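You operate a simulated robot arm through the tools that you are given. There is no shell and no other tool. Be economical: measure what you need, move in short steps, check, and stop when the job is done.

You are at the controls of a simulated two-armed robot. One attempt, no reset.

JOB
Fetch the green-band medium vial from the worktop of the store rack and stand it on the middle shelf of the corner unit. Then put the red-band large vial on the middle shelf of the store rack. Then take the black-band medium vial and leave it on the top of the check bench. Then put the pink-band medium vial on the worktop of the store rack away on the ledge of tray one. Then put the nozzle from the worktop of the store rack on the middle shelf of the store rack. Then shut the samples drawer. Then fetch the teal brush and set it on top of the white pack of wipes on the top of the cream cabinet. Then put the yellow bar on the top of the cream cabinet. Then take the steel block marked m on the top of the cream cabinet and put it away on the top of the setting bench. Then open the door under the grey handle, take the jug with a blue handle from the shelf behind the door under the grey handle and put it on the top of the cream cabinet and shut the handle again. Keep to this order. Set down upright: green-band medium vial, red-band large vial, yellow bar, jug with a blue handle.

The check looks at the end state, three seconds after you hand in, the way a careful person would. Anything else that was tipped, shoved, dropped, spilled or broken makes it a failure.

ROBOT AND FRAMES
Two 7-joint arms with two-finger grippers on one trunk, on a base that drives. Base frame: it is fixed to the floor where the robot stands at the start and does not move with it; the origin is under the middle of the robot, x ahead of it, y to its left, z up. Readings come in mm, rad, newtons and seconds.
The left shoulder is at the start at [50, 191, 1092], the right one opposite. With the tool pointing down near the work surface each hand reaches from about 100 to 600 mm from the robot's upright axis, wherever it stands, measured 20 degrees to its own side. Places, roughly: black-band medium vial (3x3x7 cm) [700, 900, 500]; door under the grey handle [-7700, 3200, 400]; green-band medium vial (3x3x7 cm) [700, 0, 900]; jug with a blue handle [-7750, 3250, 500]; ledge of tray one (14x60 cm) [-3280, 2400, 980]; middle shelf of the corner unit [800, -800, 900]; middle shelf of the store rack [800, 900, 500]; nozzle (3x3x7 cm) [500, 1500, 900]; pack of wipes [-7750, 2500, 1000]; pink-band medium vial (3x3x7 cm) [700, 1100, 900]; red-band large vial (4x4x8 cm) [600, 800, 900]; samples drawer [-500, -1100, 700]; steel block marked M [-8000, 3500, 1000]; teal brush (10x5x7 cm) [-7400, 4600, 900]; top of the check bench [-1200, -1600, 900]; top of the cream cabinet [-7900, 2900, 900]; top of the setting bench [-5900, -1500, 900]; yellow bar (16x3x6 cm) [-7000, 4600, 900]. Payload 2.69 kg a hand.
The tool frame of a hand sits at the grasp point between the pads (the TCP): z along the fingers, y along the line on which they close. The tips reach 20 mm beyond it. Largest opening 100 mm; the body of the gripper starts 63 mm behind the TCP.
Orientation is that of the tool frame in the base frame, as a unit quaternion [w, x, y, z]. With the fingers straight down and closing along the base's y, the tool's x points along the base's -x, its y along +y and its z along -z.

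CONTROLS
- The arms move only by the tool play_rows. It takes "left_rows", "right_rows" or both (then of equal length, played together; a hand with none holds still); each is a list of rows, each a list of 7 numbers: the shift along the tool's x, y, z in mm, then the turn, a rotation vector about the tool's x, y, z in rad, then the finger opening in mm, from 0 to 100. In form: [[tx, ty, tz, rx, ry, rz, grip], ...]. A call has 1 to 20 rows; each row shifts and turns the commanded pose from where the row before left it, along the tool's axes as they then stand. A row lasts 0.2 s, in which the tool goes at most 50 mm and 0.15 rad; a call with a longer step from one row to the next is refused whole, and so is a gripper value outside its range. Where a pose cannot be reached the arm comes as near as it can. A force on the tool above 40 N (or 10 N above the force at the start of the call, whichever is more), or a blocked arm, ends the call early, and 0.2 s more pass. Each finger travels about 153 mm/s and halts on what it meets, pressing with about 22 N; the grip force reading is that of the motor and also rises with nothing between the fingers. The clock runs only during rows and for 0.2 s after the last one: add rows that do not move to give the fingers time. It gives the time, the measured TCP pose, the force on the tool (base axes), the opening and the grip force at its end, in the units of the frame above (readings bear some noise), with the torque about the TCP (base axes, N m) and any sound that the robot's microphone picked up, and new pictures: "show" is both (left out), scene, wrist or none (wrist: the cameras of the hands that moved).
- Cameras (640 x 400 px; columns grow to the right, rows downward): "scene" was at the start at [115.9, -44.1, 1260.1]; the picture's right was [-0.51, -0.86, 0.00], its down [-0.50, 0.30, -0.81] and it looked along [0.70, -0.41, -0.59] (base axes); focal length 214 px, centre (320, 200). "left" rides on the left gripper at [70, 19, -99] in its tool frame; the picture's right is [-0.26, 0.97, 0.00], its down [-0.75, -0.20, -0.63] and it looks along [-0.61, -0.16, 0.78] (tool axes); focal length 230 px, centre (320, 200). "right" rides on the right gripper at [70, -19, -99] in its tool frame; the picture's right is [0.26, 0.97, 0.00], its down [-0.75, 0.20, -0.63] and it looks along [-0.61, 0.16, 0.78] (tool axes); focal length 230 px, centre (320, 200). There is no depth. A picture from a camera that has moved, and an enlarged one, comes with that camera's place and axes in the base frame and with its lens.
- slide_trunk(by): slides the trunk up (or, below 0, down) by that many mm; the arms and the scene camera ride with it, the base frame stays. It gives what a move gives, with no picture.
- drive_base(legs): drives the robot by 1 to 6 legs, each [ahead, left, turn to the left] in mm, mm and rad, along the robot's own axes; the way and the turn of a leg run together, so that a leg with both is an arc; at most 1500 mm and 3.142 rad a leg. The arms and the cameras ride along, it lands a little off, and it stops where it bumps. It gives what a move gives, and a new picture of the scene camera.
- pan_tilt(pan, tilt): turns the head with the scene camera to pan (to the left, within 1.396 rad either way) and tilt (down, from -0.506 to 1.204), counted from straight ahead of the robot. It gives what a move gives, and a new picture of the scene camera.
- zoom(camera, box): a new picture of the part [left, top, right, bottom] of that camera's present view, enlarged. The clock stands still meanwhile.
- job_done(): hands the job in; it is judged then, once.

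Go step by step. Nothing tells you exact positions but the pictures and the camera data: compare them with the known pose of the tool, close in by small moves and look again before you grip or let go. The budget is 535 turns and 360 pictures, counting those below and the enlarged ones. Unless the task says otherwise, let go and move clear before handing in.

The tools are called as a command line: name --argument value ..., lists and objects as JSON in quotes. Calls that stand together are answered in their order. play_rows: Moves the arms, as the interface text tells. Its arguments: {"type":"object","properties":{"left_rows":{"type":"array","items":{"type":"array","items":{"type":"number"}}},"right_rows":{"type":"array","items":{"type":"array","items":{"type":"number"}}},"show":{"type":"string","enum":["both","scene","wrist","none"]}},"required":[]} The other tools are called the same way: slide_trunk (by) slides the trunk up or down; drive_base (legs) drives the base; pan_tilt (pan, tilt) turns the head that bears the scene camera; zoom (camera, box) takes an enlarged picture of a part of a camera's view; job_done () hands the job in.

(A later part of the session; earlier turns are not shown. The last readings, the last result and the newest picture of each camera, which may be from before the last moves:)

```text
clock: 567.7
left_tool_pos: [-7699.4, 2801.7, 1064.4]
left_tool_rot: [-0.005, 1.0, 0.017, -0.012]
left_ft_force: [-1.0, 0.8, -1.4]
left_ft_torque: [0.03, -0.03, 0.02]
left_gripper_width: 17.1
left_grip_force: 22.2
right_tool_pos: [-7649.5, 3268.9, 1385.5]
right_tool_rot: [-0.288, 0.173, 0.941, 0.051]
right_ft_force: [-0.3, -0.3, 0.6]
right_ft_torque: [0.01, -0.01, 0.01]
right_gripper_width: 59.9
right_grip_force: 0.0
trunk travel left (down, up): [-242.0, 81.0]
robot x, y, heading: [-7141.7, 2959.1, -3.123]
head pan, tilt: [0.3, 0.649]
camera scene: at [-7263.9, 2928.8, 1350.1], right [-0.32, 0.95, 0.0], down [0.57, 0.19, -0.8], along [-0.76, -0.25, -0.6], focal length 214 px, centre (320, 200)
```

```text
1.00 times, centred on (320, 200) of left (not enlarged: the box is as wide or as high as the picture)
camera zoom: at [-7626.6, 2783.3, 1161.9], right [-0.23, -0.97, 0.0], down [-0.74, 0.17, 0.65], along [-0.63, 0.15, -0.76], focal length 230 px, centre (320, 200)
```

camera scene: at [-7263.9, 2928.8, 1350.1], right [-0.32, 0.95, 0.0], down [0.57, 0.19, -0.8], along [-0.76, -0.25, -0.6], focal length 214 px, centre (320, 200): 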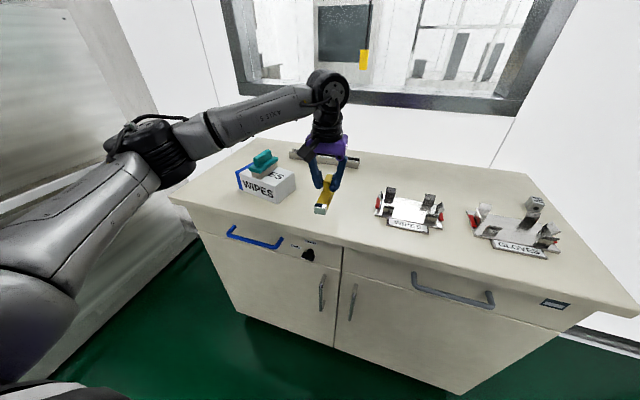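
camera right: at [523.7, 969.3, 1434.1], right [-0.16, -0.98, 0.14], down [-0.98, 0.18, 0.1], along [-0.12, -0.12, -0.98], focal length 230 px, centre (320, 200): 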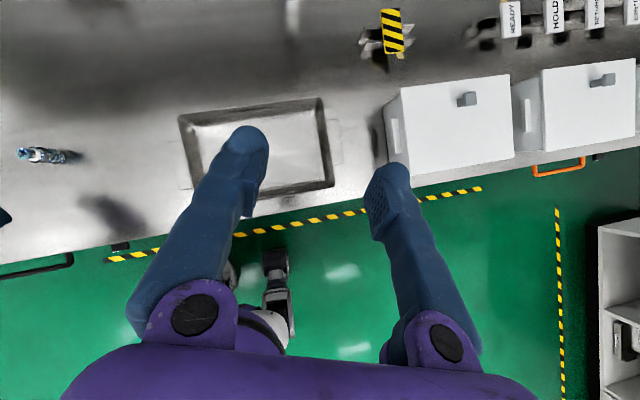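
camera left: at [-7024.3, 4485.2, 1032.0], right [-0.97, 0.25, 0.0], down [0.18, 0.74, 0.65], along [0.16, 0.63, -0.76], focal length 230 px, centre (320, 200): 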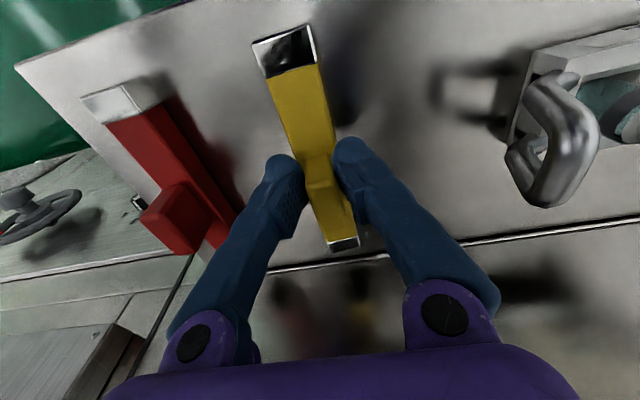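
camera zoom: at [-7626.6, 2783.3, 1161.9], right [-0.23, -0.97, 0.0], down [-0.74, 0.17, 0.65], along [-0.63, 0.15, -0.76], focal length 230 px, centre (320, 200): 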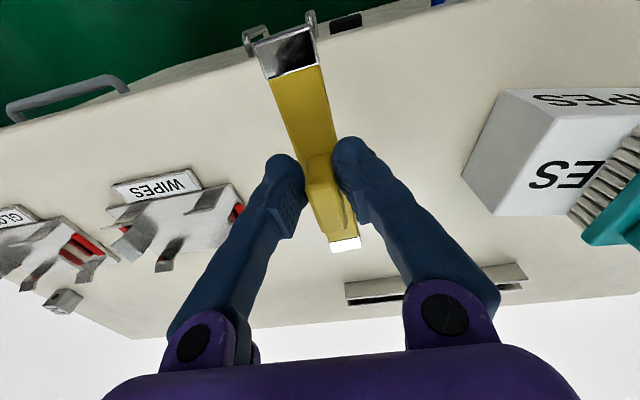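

Bar's near end would be at the cabinet's front edge; go 60 mm further in, then lower.

drive_base --legs '[[62, 0, 0]]'

slide_trunk --by -80

play_rows --left_rows '[[0, 0, 5, 0, 0, 0, 15], [0, 0, 5, 0, 0, 0, 15], [0, 0, 4, 0, 0, 0, 15], [0, 0, 0, 0, 0, 0, 15]]' --show "wrist"

```text
clock: 568.7
left_tool_pos: [-7761.2, 2799.2, 1064.8]
left_tool_rot: [-0.005, 1.0, 0.017, -0.011]
left_ft_force: [0.3, -0.7, -1.2]
left_ft_torque: [0.01, -0.07, -0.02]
left_gripper_width: 17.2
left_grip_force: 22.1
right_tool_pos: [-7713.5, 3266.7, 1385.7]
right_tool_rot: [-0.288, 0.174, 0.94, 0.052]
right_ft_force: [-0.3, 0.1, -0.2]
right_ft_torque: [-0.02, -0.02, -0.02]
right_gripper_width: 60.2
right_grip_force: 0.0
trunk travel left (down, up): [-242.0, 81.0]
robot x, y, heading: [-7203.1, 2956.0, -3.118]
head pan, tilt: [0.3, 0.649]
camera scene: at [-7326.2, 2927.5, 1350.0], right [-0.32, 0.95, 0.0], down [0.57, 0.19, -0.8], along [-0.76, -0.25, -0.61], focal length 214 px, centre (320, 200)
```

scene: 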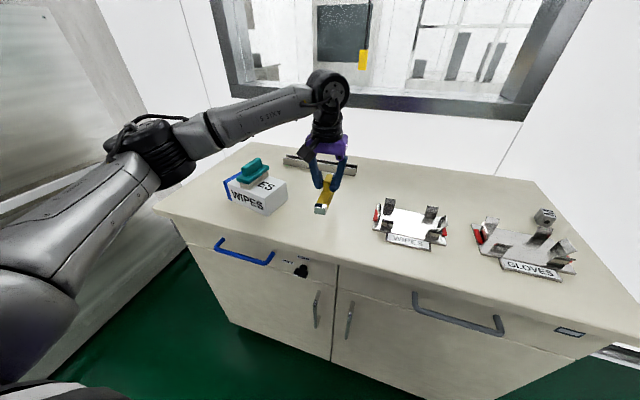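

```text
clock: 569.9
left_tool_pos: [-7759.4, 2799.9, 985.6]
left_tool_rot: [-0.005, 1.0, 0.016, -0.012]
left_ft_force: [-0.8, -0.4, -1.0]
left_ft_torque: [-0.01, -0.03, 0.0]
left_gripper_width: 17.1
left_grip_force: 21.9
right_tool_pos: [-7711.0, 3266.3, 1306.1]
right_tool_rot: [-0.288, 0.174, 0.941, 0.05]
right_ft_force: [-0.5, 0.5, 0.5]
right_ft_torque: [0.03, 0.06, -0.04]
right_gripper_width: 59.7
right_grip_force: 0.1
trunk travel left (down, up): [-162.0, 161.0]
robot x, y, heading: [-7200.6, 2955.5, -3.115]
head pan, tilt: [0.3, 0.649]
```

```text
clock: 570.9
left_tool_pos: [-7758.3, 2800.2, 970.1]
left_tool_rot: [-0.004, 1.0, 0.017, -0.012]
left_ft_force: [3.9, -0.3, 9.8]
left_ft_torque: [-0.05, -0.26, -0.01]
left_gripper_width: 17.1
left_grip_force: 22.1
right_tool_pos: [-7709.7, 3266.8, 1305.9]
right_tool_rot: [-0.289, 0.174, 0.94, 0.051]
right_ft_force: [-0.5, -0.7, -0.1]
right_ft_torque: [-0.03, -0.02, -0.01]
right_gripper_width: 60.1
right_grip_force: 0.0
trunk travel left (down, up): [-162.0, 161.0]
robot x, y, heading: [-7203.6, 2956.0, -3.12]
head pan, tilt: [0.3, 0.649]
camera left: at [-7686.5, 2782.8, 1067.3], right [-0.23, -0.97, 0.0], down [-0.74, 0.17, 0.65], along [-0.63, 0.15, -0.76], focal length 230 px, centre (320, 200)
```

left: 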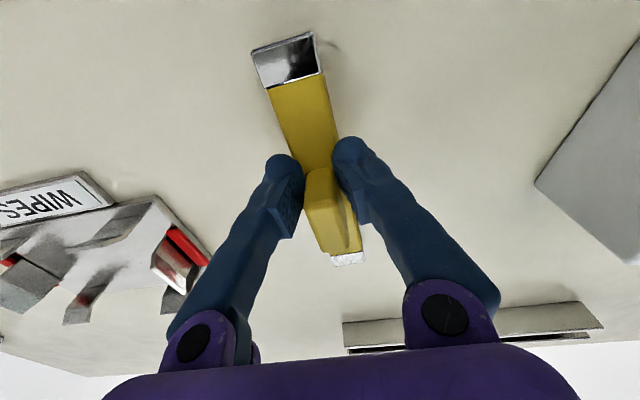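

Contact. Lower 1.5 mm more, release, and lift away.

play_rows --left_rows '[[0, 0, 1.5, 0, 0, 0, 15], [0, 0, 0, 0, 0, 0, 30], [0, 0, 0, 0, 0, 0, 44], [0, 0, 0, 0, 0, 0, 46], [0, 0, -25, 0, 0, 0, 46], [0, 0, -40, 0, 0, 0, 60], [0, 0, -45, 0, 0, 0, 60]]' --show "wrist"

```text
clock: 572.5
left_tool_pos: [-7756.5, 2799.0, 1081.9]
left_tool_rot: [-0.005, 1.0, 0.016, -0.012]
left_ft_force: [-0.8, 0.8, -0.6]
left_ft_torque: [0.01, 0.02, -0.01]
left_gripper_width: 59.8
left_grip_force: 0.0
right_tool_pos: [-7711.6, 3267.9, 1305.4]
right_tool_rot: [-0.288, 0.174, 0.94, 0.052]
right_ft_force: [-0.4, 1.7, -0.1]
right_ft_torque: [0.02, 0.01, 0.04]
right_gripper_width: 60.0
right_grip_force: 0.1
trunk travel left (down, up): [-162.0, 161.0]
robot x, y, heading: [-7203.9, 2956.5, -3.117]
head pan, tilt: [0.3, 0.649]
camera left: at [-7684.0, 2781.9, 1177.4], right [-0.23, -0.97, 0.0], down [-0.74, 0.17, 0.65], along [-0.63, 0.15, -0.76], focal length 230 px, centre (320, 200)
```

left: 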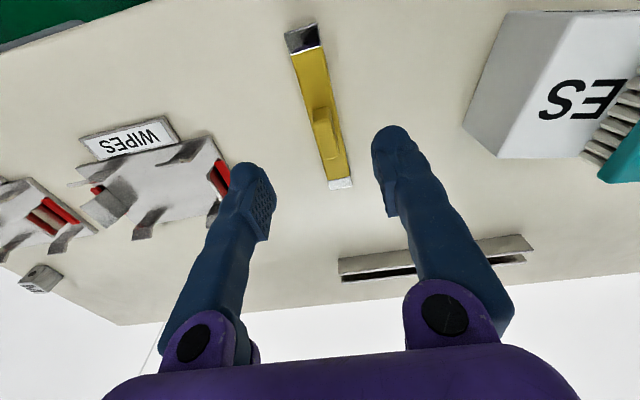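

Yellow bar stands on the cabinet. Next the steel block M at about (-7950, 3370), best reached from the cabinet's right end. Drive there facing −y.

drive_base --legs '[[30, -919, 0], [0, 0, 1.546], [0, -320, 0]]'

pan_tilt --pan -0.5 --tilt 0.7

```text
clock: 587.7
left_tool_pos: [-7429.8, 3317.8, 1080.3]
left_tool_rot: [0.005, 0.701, 0.713, -0.013]
left_ft_force: [0.0, 0.0, -0.1]
left_ft_torque: [0.02, -0.01, -0.01]
left_gripper_width: 60.1
left_grip_force: 0.0
right_tool_pos: [-7896.2, 3371.1, 1305.7]
right_tool_rot: [-0.241, -0.536, 0.792, -0.167]
right_ft_force: [-0.4, 0.3, -0.4]
right_ft_torque: [0.01, -0.01, -0.04]
right_gripper_width: 60.0
right_grip_force: 0.0
trunk travel left (down, up): [-162.0, 161.0]
robot x, y, heading: [-7575.5, 3874.7, -1.562]
head pan, tilt: [0.3, 0.649]
camera scene: at [-7550.3, 3752.0, 1270.1], right [-0.95, -0.3, 0.0], down [-0.18, 0.58, -0.8], along [0.24, -0.76, -0.6], focal length 214 px, centre (320, 200)
```

scene: 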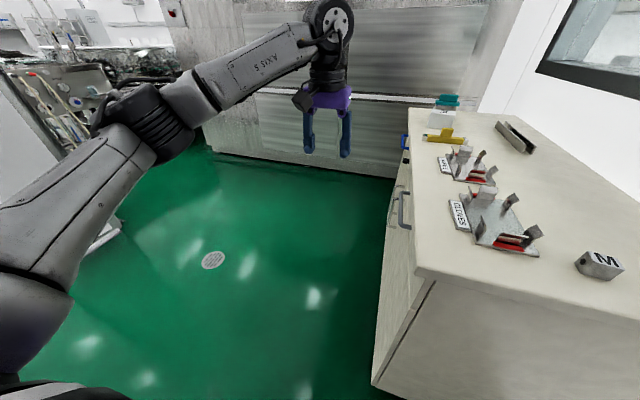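

```text
clock: 588.8
left_tool_pos: [-7429.7, 3318.0, 1079.7]
left_tool_rot: [0.005, 0.701, 0.713, -0.012]
left_ft_force: [-0.2, -0.3, -0.3]
left_ft_torque: [0.01, 0.03, -0.01]
left_gripper_width: 59.9
left_grip_force: 0.0
right_tool_pos: [-7896.9, 3370.6, 1304.6]
right_tool_rot: [-0.242, -0.536, 0.792, -0.165]
right_ft_force: [-0.6, 0.0, 0.0]
right_ft_torque: [0.0, 0.02, 0.03]
right_gripper_width: 60.1
right_grip_force: 0.0
trunk travel left (down, up): [-162.0, 161.0]
robot x, y, heading: [-7579.1, 3874.3, -1.565]
head pan, tilt: [-0.499, 0.7]
camera scene: at [-7616.4, 3759.8, 1265.8], right [-0.88, 0.47, 0.0], down [0.3, 0.57, -0.77], along [-0.36, -0.67, -0.64], focal length 214 px, centre (320, 200)
```

scene: 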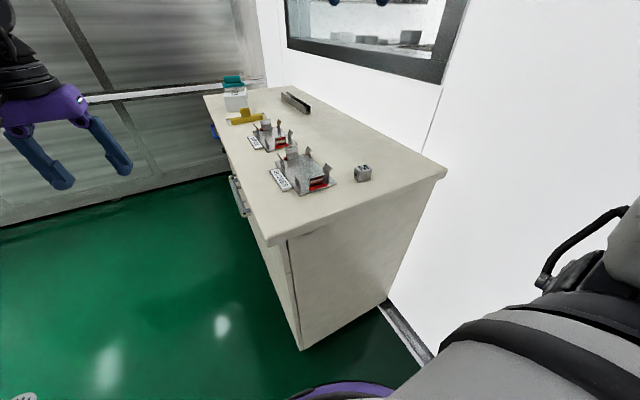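

Block M at about (-7949, 3381). Bring the right hand down to a pre-grasp position and look.

play_rows --right_rows '[[-26.7, 7.4, 26.6, 0, 0, 0, 80], [-26.7, 7.4, 26.6, 0, 0, 0, 80], [-26.7, 7.4, 26.6, 0, 0, 0, 80], [-26.7, 7.4, 26.6, 0, 0, 0, 80], [-26.7, 7.4, 26.6, 0, 0, 0, 80], [-26.7, 7.4, 26.6, 0, 0, 0, 80], [-26.7, 7.4, 26.6, 0, 0, 0, 80], [0, 0, 0, 0, 0, 0, 80]]' --show "wrist"

```text
clock: 590.6
left_tool_pos: [-7429.8, 3318.7, 1080.0]
left_tool_rot: [0.005, 0.7, 0.714, -0.012]
left_ft_force: [0.5, 0.5, 0.2]
left_ft_torque: [-0.01, 0.04, -0.03]
left_gripper_width: 60.1
left_grip_force: 0.1
right_tool_pos: [-7924.8, 3437.1, 1047.4]
right_tool_rot: [-0.24, -0.536, 0.792, -0.165]
right_ft_force: [0.4, 0.3, 0.5]
right_ft_torque: [0.02, 0.02, -0.01]
right_gripper_width: 79.9
right_grip_force: 0.1
trunk travel left (down, up): [-162.0, 161.0]
robot x, y, heading: [-7583.1, 3875.3, -1.566]
head pan, tilt: [-0.499, 0.7]
camera right: at [-7909.2, 3427.3, 1168.4], right [-0.98, 0.16, 0.14], down [0.17, 0.98, 0.1], along [-0.12, 0.12, -0.98], focal length 230 px, centre (320, 200)
```

right: 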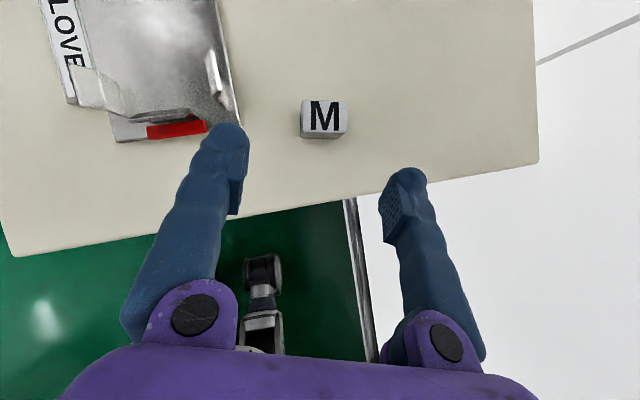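

Block is well in view; align the hand's yaw to its faces and advance to grip height.

play_rows --right_rows '[[0, 6, 0, 0.056, 0, -0.083, 76], [0, 6, 5, 0.056, 0, -0.083, 76], [0, 0, 30, 0, 0, 0, 70], [0, 0, 30, 0, 0, 0, 70], [0, 0, 20, 0, 0, 0, 70], [0, 0, 0, 0, 0, 0, 70]]' --show "wrist"

```text
clock: 592.0
left_tool_pos: [-7429.1, 3317.8, 1080.3]
left_tool_rot: [0.005, 0.7, 0.714, -0.012]
left_ft_force: [0.3, -0.3, 0.0]
left_ft_torque: [0.0, 0.04, 0.01]
left_gripper_width: 60.0
left_grip_force: 0.0
right_tool_pos: [-7943.9, 3393.9, 976.6]
right_tool_rot: [-0.224, -0.613, 0.734, -0.19]
right_ft_force: [1.5, 0.6, 0.1]
right_ft_torque: [-0.04, 0.05, 0.02]
right_gripper_width: 70.2
right_grip_force: 0.1
trunk travel left (down, up): [-162.0, 161.0]
robot x, y, heading: [-7576.3, 3875.6, -1.566]
head pan, tilt: [-0.499, 0.7]
camera right: at [-7927.4, 3388.0, 1097.8], right [-0.99, -0.04, 0.14], down [-0.02, 0.99, 0.1], along [-0.14, 0.1, -0.98], focal length 230 px, centre (320, 200)
```

right: 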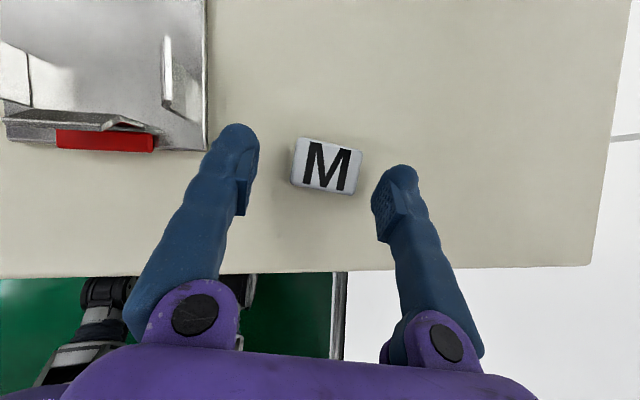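

play_rows --right_rows '[[0, 3, 10, 0, 0, 0, 70], [2, 0, 9, 0, 0, 0, 70], [0, 0, 0, 0, 0, 0, 50], [0, 0, 0, 0, 0, 0, 25], [0, 0, 0, 0, 0, 0, 20], [0, 0, 0, 0, 0, 0, 20]]' --show "wrist"

```text
clock: 593.4
left_tool_pos: [-7429.1, 3318.0, 1079.4]
left_tool_rot: [0.005, 0.7, 0.714, -0.013]
left_ft_force: [0.5, 0.3, 0.2]
left_ft_torque: [-0.02, -0.03, -0.03]
left_gripper_width: 60.0
left_grip_force: 0.0
right_tool_pos: [-7949.4, 3381.8, 961.8]
right_tool_rot: [-0.223, -0.613, 0.734, -0.19]
right_ft_force: [0.9, -0.7, 0.6]
right_ft_torque: [-0.01, 0.07, 0.02]
right_gripper_width: 39.3
right_grip_force: 21.9
trunk travel left (down, up): [-162.0, 161.0]
robot x, y, heading: [-7577.9, 3871.2, -1.567]
head pan, tilt: [-0.499, 0.7]
camera right: at [-7932.7, 3376.1, 1083.2], right [-0.99, -0.04, 0.14], down [-0.02, 0.99, 0.1], along [-0.14, 0.1, -0.98], focal length 230 px, centre (320, 200)
```

right: 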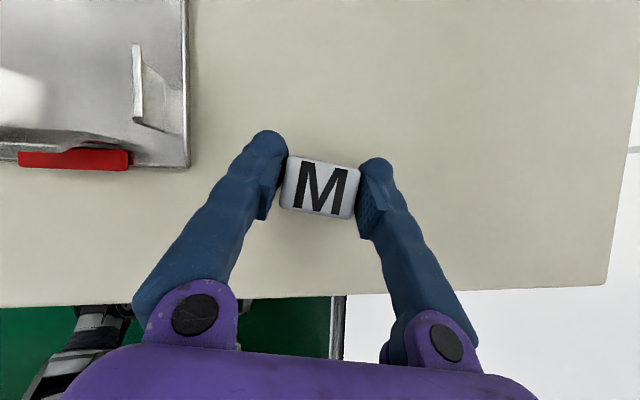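

Block gripped (39 mm). Lift, tuck the arms and travel back through the aisle toward the setting bench.

play_rows --right_rows '[[20, 0, -29, 0, 0, 0, 20], [22, 0, -33, 0, 0, 0, 20], [22, 0, -33, 0, 0, 0, 20], [22, 0, -33, 0, 0, 0, 20], [22, -15, -33, 0, 0, 0, 20], [22, -15, -33, 0, 0, 0, 20], [0, -20, 0, 0, 0, 0, 20]]' --left_rows '[[0, 0, -20, 0, 0, 0, 60], [0, -20, -20, 0, 0, 0, 60], [0, -20, -20, 0, 0, 0, 60], [0, -20, -20, 0, 0, 0, 60], [0, -20, -20, 0, 0, 0, 60], [0, -20, -20, 0, 0, 0, 60], [0, 0, 0, 0, 0, 0, 60]]' --show "none"

drive_base --legs '[[-255, 1321, 0], [0, 0, 1.567], [1450, 0, 0], [900, 0, 0], [1300, -96, 0], [500, -120, 0]]'

```text
clock: 595.0
left_tool_pos: [-7526.9, 3318.4, 1199.0]
left_tool_rot: [0.004, 0.7, 0.714, -0.013]
left_ft_force: [0.3, -0.2, 0.0]
left_ft_torque: [-0.03, 0.03, 0.02]
left_gripper_width: 60.2
left_grip_force: 0.0
right_tool_pos: [-7900.0, 3374.3, 1194.7]
right_tool_rot: [-0.223, -0.614, 0.734, -0.189]
right_ft_force: [-0.8, -0.2, -3.8]
right_ft_torque: [0.03, -0.01, -0.04]
right_gripper_width: 39.2
right_grip_force: 21.6
trunk travel left (down, up): [-162.0, 161.0]
robot x, y, heading: [-7574.6, 3876.6, -1.567]
head pan, tilt: [-0.499, 0.7]
```

```text
clock: 630.6
left_tool_pos: [-1537.3, 3884.5, 1201.0]
left_tool_rot: [0.013, 0.005, 1.0, -0.005]
left_ft_force: [0.1, -0.8, -0.4]
left_ft_torque: [0.0, 0.04, 0.02]
left_gripper_width: 60.2
left_grip_force: 0.1
right_tool_pos: [-1601.7, 3512.4, 1195.2]
right_tool_rot: [0.028, 0.951, -0.099, 0.291]
right_ft_force: [0.1, 0.0, -3.5]
right_ft_torque: [-0.01, 0.0, 0.0]
right_gripper_width: 39.1
right_grip_force: 21.8
trunk travel left (down, up): [-162.0, 161.0]
robot x, y, heading: [-2090.1, 3851.6, -0.025]
head pan, tilt: [-0.499, 0.7]
camera scene: at [-1978.5, 3807.7, 1265.7], right [-0.5, -0.87, 0.0], down [-0.56, 0.32, -0.76], along [0.66, -0.38, -0.64], focal length 214 px, centre (320, 200)
```

scene: 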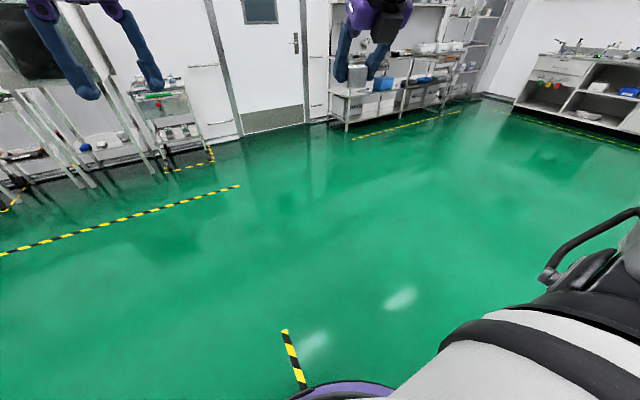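

The aisle passed cleanly. Quick look left at the blue drum I touched earlier.

pan_tilt --pan 1.39 --tilt 0.6

```text
clock: 632.5
left_tool_pos: [-1536.8, 3884.6, 1199.3]
left_tool_rot: [0.012, 0.005, 1.0, -0.005]
left_ft_force: [0.5, -0.9, 1.3]
left_ft_torque: [0.01, 0.01, 0.02]
left_gripper_width: 60.2
left_grip_force: 0.1
right_tool_pos: [-1601.0, 3512.4, 1194.8]
right_tool_rot: [0.028, 0.951, -0.099, 0.292]
right_ft_force: [0.3, 0.6, -1.9]
right_ft_torque: [0.0, -0.01, -0.02]
right_gripper_width: 39.4
right_grip_force: 22.8
trunk travel left (down, up): [-162.0, 161.0]
robot x, y, heading: [-2094.6, 3851.6, -0.021]
head pan, tilt: [1.389, 0.6]
camera scene: at [-2034.8, 3936.6, 1274.4], right [0.98, -0.2, 0.0], down [-0.11, -0.55, -0.83], along [0.17, 0.81, -0.56], focal length 214 px, centre (320, 200)
```

scene: 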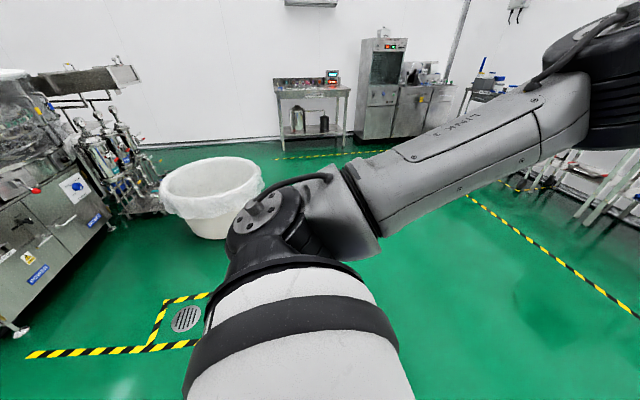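

Continue: down to y≈−380 and turn to face −x along the bench aisle.

drive_base --legs '[[600, -600, 0.02], [0, -1400, 0], [0, -1400, 0], [0, -780, 0], [0, 0, 3.13], [1450, 0, 0]]'

pan_tilt --pan 0.3 --tilt 0.3

```text
clock: 683.4
left_tool_pos: [-3451.4, -388.3, 1199.4]
left_tool_rot: [-0.005, 1.0, 0.005, -0.011]
left_ft_force: [-0.1, 0.2, 0.8]
left_ft_torque: [0.03, -0.01, 0.0]
left_gripper_width: 60.1
left_grip_force: 0.1
right_tool_pos: [-3393.5, -14.7, 1194.3]
right_tool_rot: [-0.292, 0.089, 0.952, 0.025]
right_ft_force: [0.5, 0.4, -3.3]
right_ft_torque: [0.02, -0.04, -0.01]
right_gripper_width: 39.3
right_grip_force: 21.6
trunk travel left (down, up): [-162.0, 161.0]
robot x, y, heading: [-2894.0, -342.4, 3.139]
head pan, tilt: [1.389, 0.6]
camera scene: at [-2951.5, -429.9, 1274.4], right [-0.98, 0.18, 0.0], down [0.1, 0.56, -0.83], along [-0.15, -0.81, -0.56], focal length 214 px, centre (320, 200)
```

scene: 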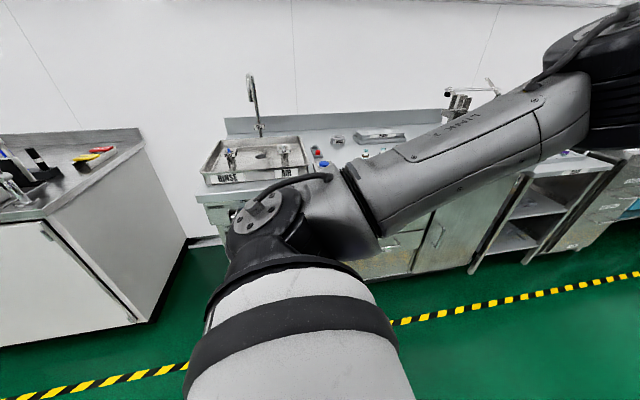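

```text
clock: 684.8
left_tool_pos: [-3451.5, -389.3, 1199.9]
left_tool_rot: [-0.005, 1.0, 0.005, -0.012]
left_ft_force: [-0.3, 0.1, 0.1]
left_ft_torque: [0.03, -0.04, 0.04]
left_gripper_width: 59.9
left_grip_force: 0.0
right_tool_pos: [-3393.5, -15.7, 1194.8]
right_tool_rot: [-0.291, 0.089, 0.952, 0.025]
right_ft_force: [-0.3, -0.1, -2.3]
right_ft_torque: [-0.02, 0.0, 0.03]
right_gripper_width: 39.3
right_grip_force: 21.8
trunk travel left (down, up): [-162.0, 161.0]
robot x, y, heading: [-2900.2, -343.3, 3.139]
head pan, tilt: [0.3, 0.3]
camera scene: at [-3024.5, -370.5, 1301.9], right [-0.3, 0.96, 0.0], down [0.28, 0.09, -0.96], along [-0.91, -0.28, -0.3], focal length 214 px, centre (320, 200)
```

scene: 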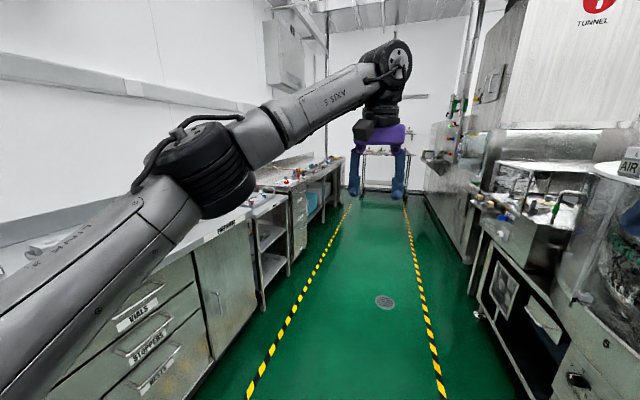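

The aisle is clear. Continue to the setting bench and turn to face it.

drive_base --legs '[[300, 105, 0], [1400, 0, 0], [970, 0, 0], [0, 0, 1.572]]'

pan_tilt --pan -0.3 --tilt 0.6

```text
clock: 701.9
left_tool_pos: [-5528.9, -1001.4, 1199.8]
left_tool_rot: [0.005, 0.705, 0.709, -0.013]
left_ft_force: [-0.3, 0.0, 0.3]
left_ft_torque: [-0.01, 0.0, -0.01]
left_gripper_width: 60.0
left_grip_force: 0.2
right_tool_pos: [-5901.8, -939.6, 1195.1]
right_tool_rot: [-0.224, -0.607, 0.739, -0.187]
right_ft_force: [-0.3, -0.2, -3.2]
right_ft_torque: [0.06, -0.01, -0.01]
right_gripper_width: 39.3
right_grip_force: 22.1
trunk travel left (down, up): [-162.0, 161.0]
robot x, y, heading: [-5568.3, -446.4, -1.579]
head pan, tilt: [0.3, 0.3]
camera scene: at [-5542.7, -574.8, 1301.9], right [-0.96, -0.29, 0.0], down [-0.08, 0.28, -0.96], along [0.27, -0.92, -0.3], focal length 214 px, centre (320, 200)
```

scene: 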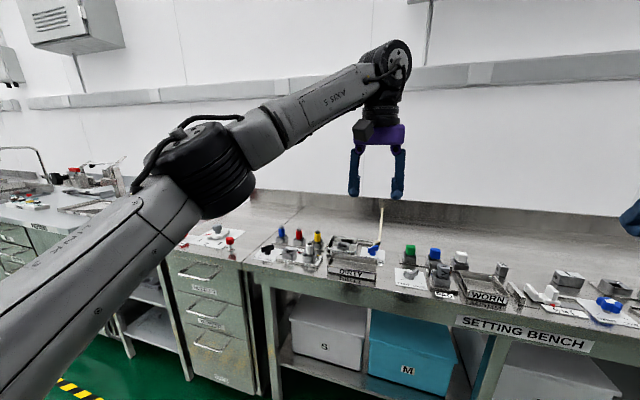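

```text
clock: 702.9
left_tool_pos: [-5527.9, -1001.9, 1199.1]
left_tool_rot: [0.005, 0.706, 0.708, -0.012]
left_ft_force: [0.6, -0.2, -0.6]
left_ft_torque: [-0.02, 0.02, 0.01]
left_gripper_width: 59.8
left_grip_force: 0.1
right_tool_pos: [-5902.2, -941.3, 1196.0]
right_tool_rot: [-0.225, -0.607, 0.739, -0.188]
right_ft_force: [-0.1, 0.5, -3.2]
right_ft_torque: [-0.01, -0.05, 0.0]
right_gripper_width: 39.2
right_grip_force: 22.6
trunk travel left (down, up): [-162.0, 161.0]
robot x, y, heading: [-5572.1, -447.0, -1.577]
head pan, tilt: [-0.3, 0.6]
camera scene: at [-5596.4, -569.5, 1274.4], right [-0.95, 0.3, 0.0], down [0.17, 0.54, -0.83], along [-0.25, -0.79, -0.56], focal length 214 px, centre (320, 200)
```

scene: 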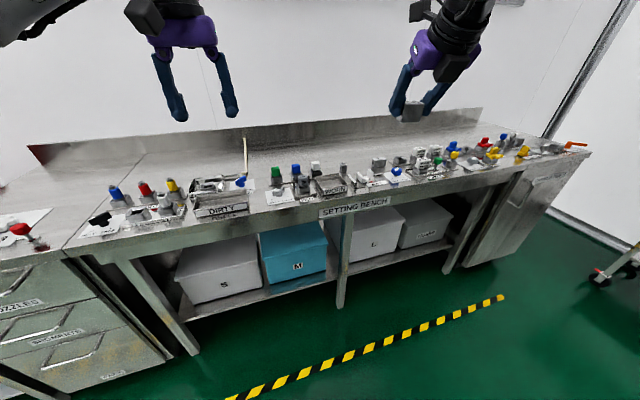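

zoom --camera "scene" --box '[180, 110, 420, 260]'

```text
2.67 times, centred on (300, 185) of scene
camera zoom: at [-5596.4, -569.5, 1274.4], right [-0.95, 0.3, 0.0], down [0.17, 0.54, -0.83], along [-0.25, -0.79, -0.56], focal length 572 px, centre (373, 240)
```

zoom: 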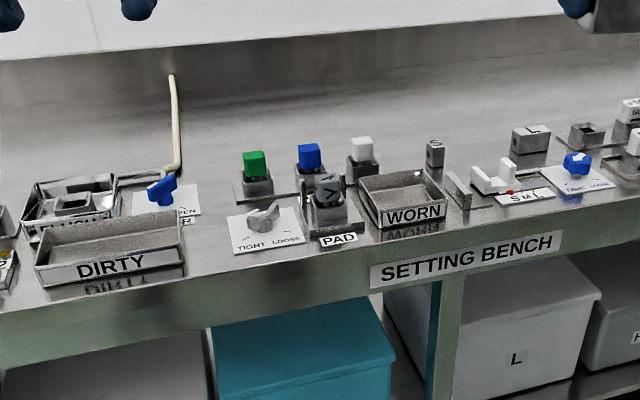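

There's a free spot behind the low WORN tray at about (-5900, -1405). Set the hand posture, turn 0.4 rad and drive in.

play_rows --right_rows '[[0, 0, 0, -0.053, 0, 0.079, 20], [0, 0, 0, -0.053, 0, 0.079, 20], [0, 0, 0, 0, -0.143, 0, 20], [36, -8.7, 17.5, 0, 0, 0, 20], [36, -8.7, 17.5, 0, 0, 0, 20], [0, 0, 0, 0, 0, 0, 20]]' --show "none"

drive_base --legs '[[0, 0, 0.4], [182, -329, 0]]'

zoom --camera "right" --box '[0, 0, 640, 400]'

```text
clock: 704.3
left_tool_pos: [-5528.7, -1001.0, 1199.9]
left_tool_rot: [0.005, 0.706, 0.708, -0.012]
left_ft_force: [-0.4, 0.1, 1.0]
left_ft_torque: [-0.01, -0.02, 0.05]
left_gripper_width: 59.9
left_grip_force: 0.0
right_tool_pos: [-5916.2, -1022.0, 1195.1]
right_tool_rot: [-0.184, -0.545, 0.808, -0.127]
right_ft_force: [-0.3, 0.7, -3.3]
right_ft_torque: [-0.01, 0.01, -0.01]
right_gripper_width: 39.4
right_grip_force: 21.6
trunk travel left (down, up): [-162.0, 161.0]
robot x, y, heading: [-5571.3, -444.5, -1.58]
head pan, tilt: [-0.3, 0.6]
```

```text
clock: 709.0
left_tool_pos: [-5546.7, -1234.9, 1200.4]
left_tool_rot: [0.008, 0.549, 0.836, -0.011]
left_ft_force: [-0.3, -0.5, -0.8]
left_ft_torque: [0.03, 0.02, 0.03]
left_gripper_width: 60.0
left_grip_force: 0.2
right_tool_pos: [-5895.8, -1405.9, 1194.5]
right_tool_rot: [0.155, 0.695, -0.683, 0.161]
right_ft_force: [0.2, -0.5, -2.5]
right_ft_torque: [-0.02, -0.03, 0.01]
right_gripper_width: 39.3
right_grip_force: 21.3
trunk travel left (down, up): [-162.0, 161.0]
robot x, y, heading: [-5802.1, -740.7, -1.178]
head pan, tilt: [-0.3, 0.6]
camera scene: at [-5779.1, -864.5, 1274.4], right [-1.0, -0.1, 0.0], down [-0.05, 0.56, -0.82], along [0.08, -0.82, -0.57], focal length 214 px, centre (320, 200)
```

scene: 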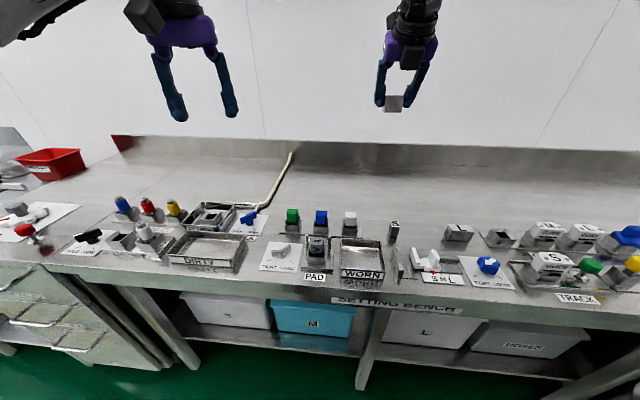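

```text
1.00 times, centred on (320, 200) of right (not enlarged: the box is as wide or as high as the picture)
camera zoom: at [-5876.7, -1425.5, 1314.5], right [-0.96, -0.25, 0.11], down [-0.22, 0.95, 0.24], along [-0.16, 0.21, -0.96], focal length 230 px, centre (320, 200)
```

zoom: 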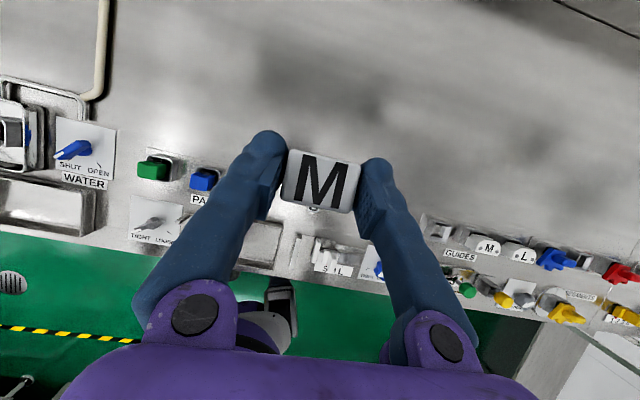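

Position is over free bench surface. Lower with trunk and arm, then look.

slide_trunk --by -155

play_rows --right_rows '[[-13, 0, 27, 0, 0, 0, 20], [-13, 0, 27, 0, 0, 0, 20], [-9, 0, 18, 0, 0, 0, 20], [0, 0, 0, 0, 0, 0, 20]]' --show "both"

```text
clock: 710.8
left_tool_pos: [-5546.5, -1235.1, 1045.5]
left_tool_rot: [0.007, 0.549, 0.836, -0.011]
left_ft_force: [0.7, 0.8, -0.3]
left_ft_torque: [0.01, 0.01, 0.01]
left_gripper_width: 60.2
left_grip_force: 0.0
right_tool_pos: [-5895.5, -1406.4, 1039.5]
right_tool_rot: [0.153, 0.697, -0.682, 0.161]
right_ft_force: [-0.2, 0.2, -3.4]
right_ft_torque: [0.01, 0.02, 0.01]
right_gripper_width: 39.4
right_grip_force: 21.7
trunk travel left (down, up): [-7.0, 316.0]
robot x, y, heading: [-5804.4, -742.6, -1.175]
head pan, tilt: [-0.3, 0.6]
```

```text
clock: 711.8
left_tool_pos: [-5547.2, -1235.8, 1046.6]
left_tool_rot: [0.007, 0.549, 0.836, -0.011]
left_ft_force: [-0.4, -0.4, 0.6]
left_ft_torque: [0.0, 0.03, 0.03]
left_gripper_width: 59.9
left_grip_force: 0.0
right_tool_pos: [-5894.7, -1404.1, 959.4]
right_tool_rot: [0.155, 0.695, -0.683, 0.161]
right_ft_force: [0.6, -0.5, -2.5]
right_ft_torque: [-0.02, 0.03, 0.0]
right_gripper_width: 39.1
right_grip_force: 22.2
trunk travel left (down, up): [-7.0, 316.0]
robot x, y, heading: [-5803.2, -740.3, -1.173]
head pan, tilt: [-0.3, 0.6]
camera scene: at [-5779.0, -864.3, 1119.4], right [-1.0, -0.1, 0.0], down [-0.05, 0.56, -0.82], along [0.08, -0.82, -0.57], focal length 214 px, centre (320, 200)
camera right: at [-5876.2, -1424.9, 1078.9], right [-0.96, -0.25, 0.11], down [-0.22, 0.95, 0.24], along [-0.16, 0.21, -0.96], focal length 230 px, centre (320, 200)
```

scene: 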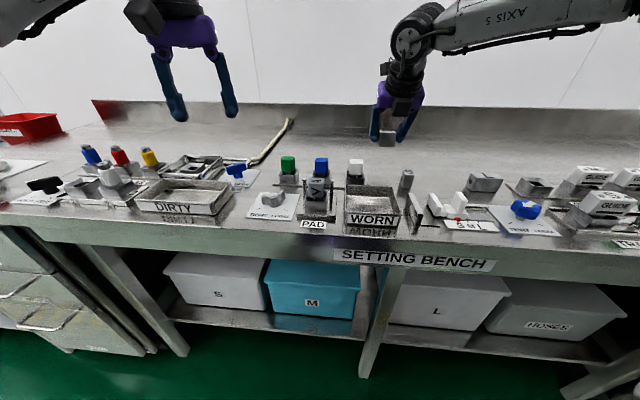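
right: 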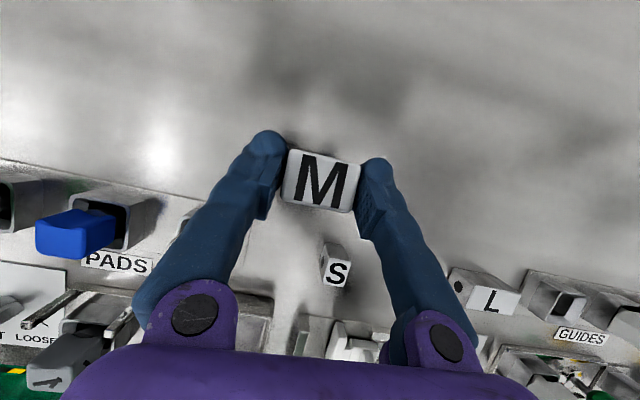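

Clear below. Lower further toward the surface.

play_rows --right_rows '[[-9.5, 0, 19.7, 0, 0, 0, 20], [-9.5, 0, 19.7, 0, 0, 0, 20], [-3, 0, 6, 0, 0, 0, 20], [0, 0, 0, 0, 0, 0, 20]]' --show "wrist"

```text
clock: 712.8
left_tool_pos: [-5547.3, -1235.6, 1045.0]
left_tool_rot: [0.007, 0.549, 0.836, -0.011]
left_ft_force: [-0.2, -0.3, 0.4]
left_ft_torque: [0.0, 0.0, -0.01]
left_gripper_width: 59.8
left_grip_force: 0.0
right_tool_pos: [-5894.7, -1405.7, 908.7]
right_tool_rot: [0.155, 0.697, -0.682, 0.162]
right_ft_force: [0.7, 0.8, -2.5]
right_ft_torque: [-0.01, 0.0, 0.02]
right_gripper_width: 39.1
right_grip_force: 21.6
trunk travel left (down, up): [-7.0, 316.0]
robot x, y, heading: [-5802.8, -736.4, -1.173]
head pan, tilt: [-0.3, 0.6]
camera right: at [-5876.1, -1424.8, 1028.4], right [-0.96, -0.25, 0.11], down [-0.22, 0.95, 0.24], along [-0.16, 0.21, -0.96], focal length 230 px, centre (320, 200)
```

right: 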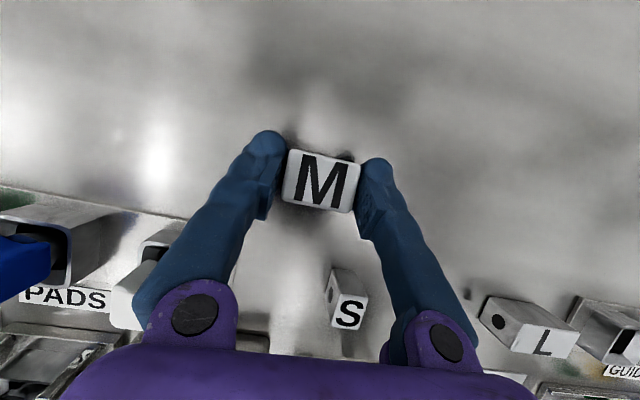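

play_rows --right_rows '[[0, 0, 0, 0, 0.07, 0, 20], [0, 0, 0, 0, 0.07, 0, 20], [-2.2, 0, 3.3, 0, 0, 0, 20], [-2.2, 0, 3.3, 0, 0, 0, 20], [0, 0, 0, 0, 0, 0, 20]]' --show "none"

play_rows --right_rows '[[-1.7, 0, 2.5, 0, 0, 0, 20], [-1.7, 0, 2.5, 0, 0, 0, 20], [0, 0, 0, 0, 0, 0, 20]]' --show "none"

```text
clock: 714.0
left_tool_pos: [-5547.0, -1234.6, 1044.5]
left_tool_rot: [0.007, 0.549, 0.836, -0.011]
left_ft_force: [0.1, -0.2, 0.0]
left_ft_torque: [0.01, 0.01, -0.01]
left_gripper_width: 60.0
left_grip_force: 0.0
right_tool_pos: [-5894.1, -1406.2, 901.1]
right_tool_rot: [0.202, 0.683, -0.67, 0.209]
right_ft_force: [0.0, -0.3, -3.8]
right_ft_torque: [0.04, -0.02, -0.03]
right_gripper_width: 39.4
right_grip_force: 22.0
trunk travel left (down, up): [-7.0, 316.0]
robot x, y, heading: [-5800.4, -739.2, -1.171]
head pan, tilt: [-0.3, 0.6]
```

```text
clock: 714.8
left_tool_pos: [-5546.9, -1235.8, 1044.9]
left_tool_rot: [0.007, 0.549, 0.836, -0.012]
left_ft_force: [0.2, -0.3, -0.1]
left_ft_torque: [0.03, 0.0, 0.03]
left_gripper_width: 59.8
left_grip_force: 0.1
right_tool_pos: [-5894.0, -1406.5, 894.9]
right_tool_rot: [0.201, 0.684, -0.669, 0.211]
right_ft_force: [-0.6, -0.3, -3.3]
right_ft_torque: [0.02, 0.0, -0.02]
right_gripper_width: 39.1
right_grip_force: 22.2
trunk travel left (down, up): [-7.0, 316.0]
robot x, y, heading: [-5800.4, -741.0, -1.178]
head pan, tilt: [-0.3, 0.6]
```

play_rows --right_rows '[[-1.7, 0, 2.5, 0, 0, 0, 20], [-1.7, 0, 2.5, 0, 0, 0, 20], [0, 0, 0, 0, 0, 0, 20]]' --show "none"

play_rows --right_rows '[[-1.7, 0, 2.5, 0, 0, 0, 20], [0, 0, 0, 0, 0, 0, 20]]' --show "wrist"

```text
clock: 715.6
left_tool_pos: [-5547.6, -1234.0, 1047.0]
left_tool_rot: [0.007, 0.549, 0.836, -0.012]
left_ft_force: [0.1, -0.4, -0.4]
left_ft_torque: [0.0, 0.0, 0.03]
left_gripper_width: 60.0
left_grip_force: 0.2
right_tool_pos: [-5895.0, -1405.1, 894.7]
right_tool_rot: [0.204, 0.681, -0.67, 0.213]
right_ft_force: [-4.9, -2.8, 21.5]
right_ft_torque: [0.16, 0.13, 0.0]
right_gripper_width: 39.2
right_grip_force: 22.7
trunk travel left (down, up): [-7.0, 316.0]
robot x, y, heading: [-5800.2, -740.0, -1.176]
head pan, tilt: [-0.3, 0.6]
```

```text
clock: 716.2
left_tool_pos: [-5547.1, -1233.3, 1045.5]
left_tool_rot: [0.007, 0.549, 0.835, -0.012]
left_ft_force: [-0.5, 0.5, -0.7]
left_ft_torque: [-0.02, 0.0, 0.0]
left_gripper_width: 59.9
left_grip_force: 0.1
right_tool_pos: [-5894.7, -1404.7, 889.1]
right_tool_rot: [0.204, 0.682, -0.67, 0.212]
right_ft_force: [-5.5, -4.9, 24.0]
right_ft_torque: [-0.29, 0.12, -0.03]
right_gripper_width: 39.6
right_grip_force: 22.1
trunk travel left (down, up): [-7.0, 316.0]
robot x, y, heading: [-5805.0, -738.5, -1.176]
head pan, tilt: [-0.3, 0.6]
camera right: at [-5876.2, -1406.7, 1010.8], right [-0.96, -0.23, 0.14], down [-0.22, 0.97, 0.1], along [-0.16, 0.06, -0.99], focal length 230 px, centre (320, 200)
```

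right: 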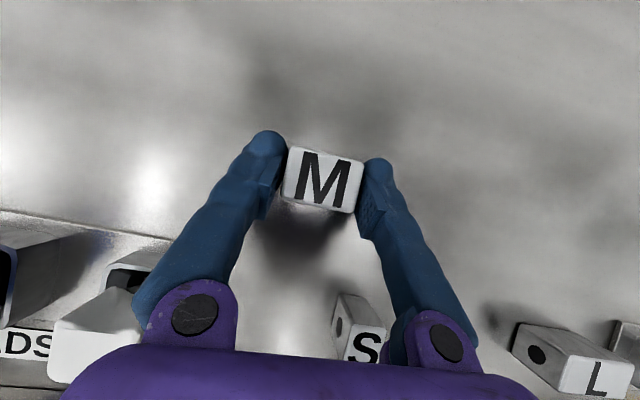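

On the surface. Release and withdraw along the tool axis.

play_rows --right_rows '[[0, 0, -1.5, 0, 0, 0, 20], [0, 0, 0, 0, 0, 0, 44], [0, 0, 0, 0, 0, 0, 58], [0, 0, 0, 0, 0, 0, 60], [8, 0, -30, 0, 0, 0, 60], [10, 0, -40, 0, 0, 0, 60], [20, 0, -40, 0, 0, 0, 60], [20, 0, -40, 0, 0, 0, 60]]' --show "wrist"

```text
clock: 718.0
left_tool_pos: [-5546.9, -1233.1, 1046.2]
left_tool_rot: [0.008, 0.549, 0.836, -0.011]
left_ft_force: [-0.9, -0.2, -0.2]
left_ft_torque: [0.0, 0.01, 0.0]
left_gripper_width: 59.7
left_grip_force: 0.0
right_tool_pos: [-5893.5, -1369.2, 1044.6]
right_tool_rot: [0.203, 0.683, -0.669, 0.209]
right_ft_force: [-0.2, 0.8, 0.7]
right_ft_torque: [-0.02, 0.0, 0.01]
right_gripper_width: 59.9
right_grip_force: 0.1
trunk travel left (down, up): [-7.0, 316.0]
robot x, y, heading: [-5803.2, -740.5, -1.176]
head pan, tilt: [-0.3, 0.6]
camera right: at [-5876.5, -1371.0, 1166.0], right [-0.96, -0.23, 0.14], down [-0.22, 0.97, 0.1], along [-0.16, 0.07, -0.98], focal length 230 px, centre (320, 200)
```

right: 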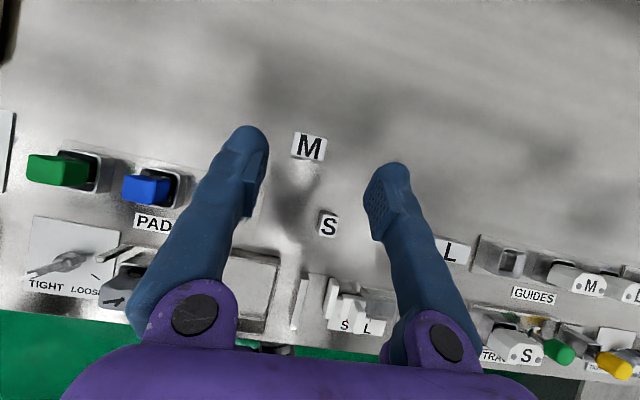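

Block M stands free on the setting bench. Raise, back out and travel back toward the cream cabinet.

slide_trunk --by 200

drive_base --legs '[[-330, 0, 0], [0, 0, 1.176], [1480, -20, 0], [1480, 0, 0], [1470, 0, 0], [0, 1450, 0]]'

```text
clock: 720.2
left_tool_pos: [-5546.8, -1235.1, 1244.6]
left_tool_rot: [0.007, 0.549, 0.836, -0.011]
left_ft_force: [-0.2, 0.4, -0.2]
left_ft_torque: [-0.03, 0.01, 0.02]
left_gripper_width: 60.0
left_grip_force: 0.0
right_tool_pos: [-5894.2, -1369.2, 1245.7]
right_tool_rot: [0.202, 0.683, -0.67, 0.21]
right_ft_force: [-0.8, -0.3, 0.0]
right_ft_torque: [0.03, -0.02, 0.0]
right_gripper_width: 59.9
right_grip_force: 0.1
trunk travel left (down, up): [-207.0, 116.0]
robot x, y, heading: [-5801.9, -740.1, -1.173]
head pan, tilt: [-0.3, 0.6]
```

```text
clock: 758.6
left_tool_pos: [-971.9, 1142.4, 1243.6]
left_tool_rot: [0.013, -0.021, 1.0, -0.005]
left_ft_force: [0.2, 0.4, 0.2]
left_ft_torque: [-0.02, -0.02, 0.0]
left_gripper_width: 60.0
left_grip_force: 0.1
right_tool_pos: [-970.9, 770.3, 1243.4]
right_tool_rot: [0.048, 0.942, -0.165, 0.287]
right_ft_force: [0.3, -0.1, 0.5]
right_ft_torque: [0.0, 0.02, -0.01]
right_gripper_width: 60.0
right_grip_force: 0.0
trunk travel left (down, up): [-207.0, 116.0]
robot x, y, heading: [-1526.5, 1082.1, 0.028]
head pan, tilt: [-0.3, 0.6]
camera scene: at [-1399.9, 1058.9, 1319.4], right [-0.27, -0.96, 0.0], down [-0.54, 0.15, -0.83], along [0.8, -0.22, -0.56], focal length 214 px, centre (320, 200)
```

scene: 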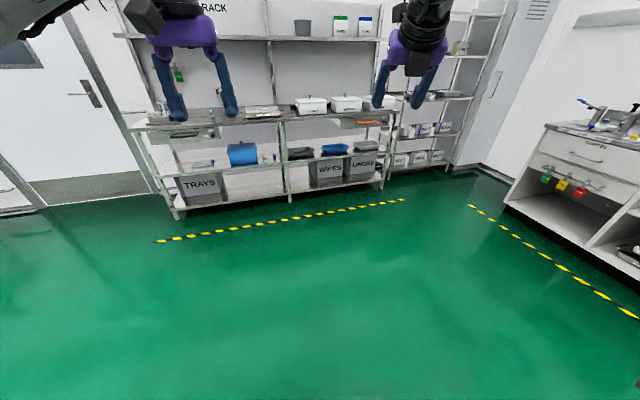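

drive_base --legs '[[0, 1450, 0], [0, 900, 0], [-450, 440, 0], [0, 0, 3.11], [500, 0, 0], [1350, -190, 0]]'

```text
clock: 799.8
left_tool_pos: [-4470.4, 4012.4, 1245.8]
left_tool_rot: [-0.005, 1.0, 0.009, -0.013]
left_ft_force: [-0.4, 0.6, 0.7]
left_ft_torque: [-0.02, 0.0, -0.02]
left_gripper_width: 60.1
left_grip_force: 0.0
right_tool_pos: [-4462.1, 4385.2, 1243.3]
right_tool_rot: [-0.286, 0.175, 0.941, 0.05]
right_ft_force: [0.4, -0.7, 0.7]
right_ft_torque: [0.01, -0.01, 0.02]
right_gripper_width: 60.2
right_grip_force: 0.2
trunk travel left (down, up): [-207.0, 116.0]
robot x, y, heading: [-3913.9, 4062.0, -3.135]
head pan, tilt: [-0.3, 0.6]
camera scene: at [-4039.3, 4087.2, 1319.4], right [0.29, 0.96, 0.0], down [0.54, -0.16, -0.82], along [-0.79, 0.24, -0.57], focal length 214 px, centre (320, 200)
```

scene: 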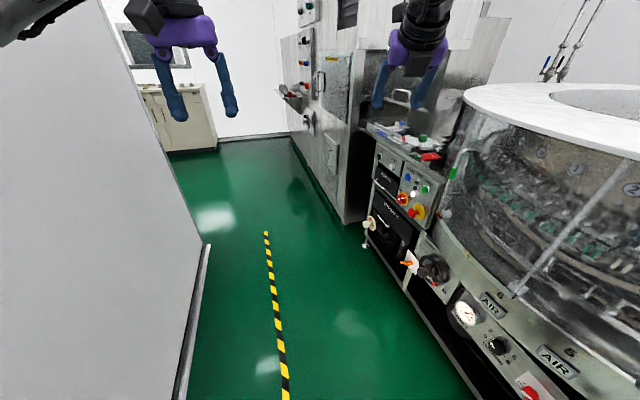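

drive_base --legs '[[0, -70, -0.006], [1450, 0, 0], [1000, 0, 0], [520, 1360, 0]]'

pan_tilt --pan -0.1 --tilt 0.7

```text
clock: 824.2
left_tool_pos: [-7436.1, 2736.0, 1246.1]
left_tool_rot: [-0.005, 1.0, 0.004, -0.012]
left_ft_force: [0.4, -0.6, 0.2]
left_ft_torque: [0.02, 0.0, 0.0]
left_gripper_width: 60.2
left_grip_force: 0.1
right_tool_pos: [-7424.3, 3109.0, 1244.0]
right_tool_rot: [-0.286, 0.181, 0.94, 0.053]
right_ft_force: [-0.5, 0.1, 0.3]
right_ft_torque: [-0.01, 0.03, 0.01]
right_gripper_width: 60.1
right_grip_force: 0.1
trunk travel left (down, up): [-207.0, 116.0]
robot x, y, heading: [-6877.7, 2778.8, 3.138]
head pan, tilt: [-0.3, 0.6]
camera scene: at [-7003.0, 2808.0, 1319.4], right [0.3, 0.95, 0.0], down [0.54, -0.17, -0.83], along [-0.79, 0.25, -0.56], focal length 214 px, centre (320, 200)
```

scene: 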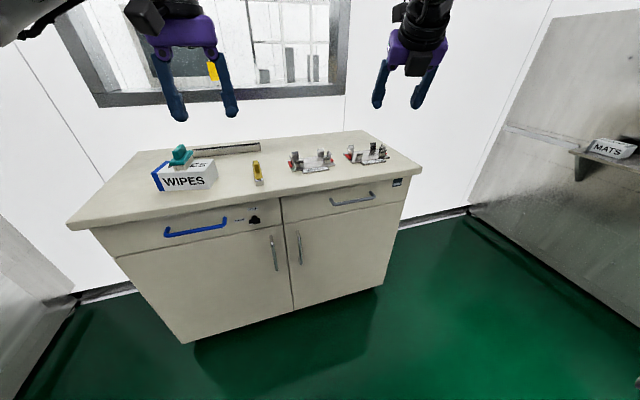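

```text
clock: 825.0
left_tool_pos: [-7435.0, 2737.5, 1245.2]
left_tool_rot: [-0.005, 1.0, 0.006, -0.012]
left_ft_force: [0.2, 0.8, 0.1]
left_ft_torque: [0.01, -0.01, -0.03]
left_gripper_width: 60.0
left_grip_force: 0.1
right_tool_pos: [-7423.9, 3109.3, 1244.0]
right_tool_rot: [-0.286, 0.181, 0.94, 0.052]
right_ft_force: [-0.6, 0.3, 0.2]
right_ft_torque: [0.03, -0.01, 0.01]
right_gripper_width: 60.0
right_grip_force: 0.1
trunk travel left (down, up): [-207.0, 116.0]
robot x, y, heading: [-6882.5, 2782.0, 3.136]
head pan, tilt: [-0.099, 0.7]
camera scene: at [-7003.1, 2790.4, 1310.8], right [0.1, 0.99, 0.0], down [0.64, -0.07, -0.77], along [-0.76, 0.08, -0.64], focal length 214 px, centre (320, 200)
```

scene: 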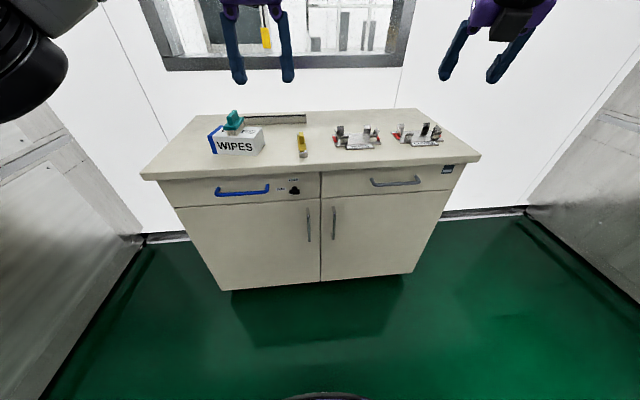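

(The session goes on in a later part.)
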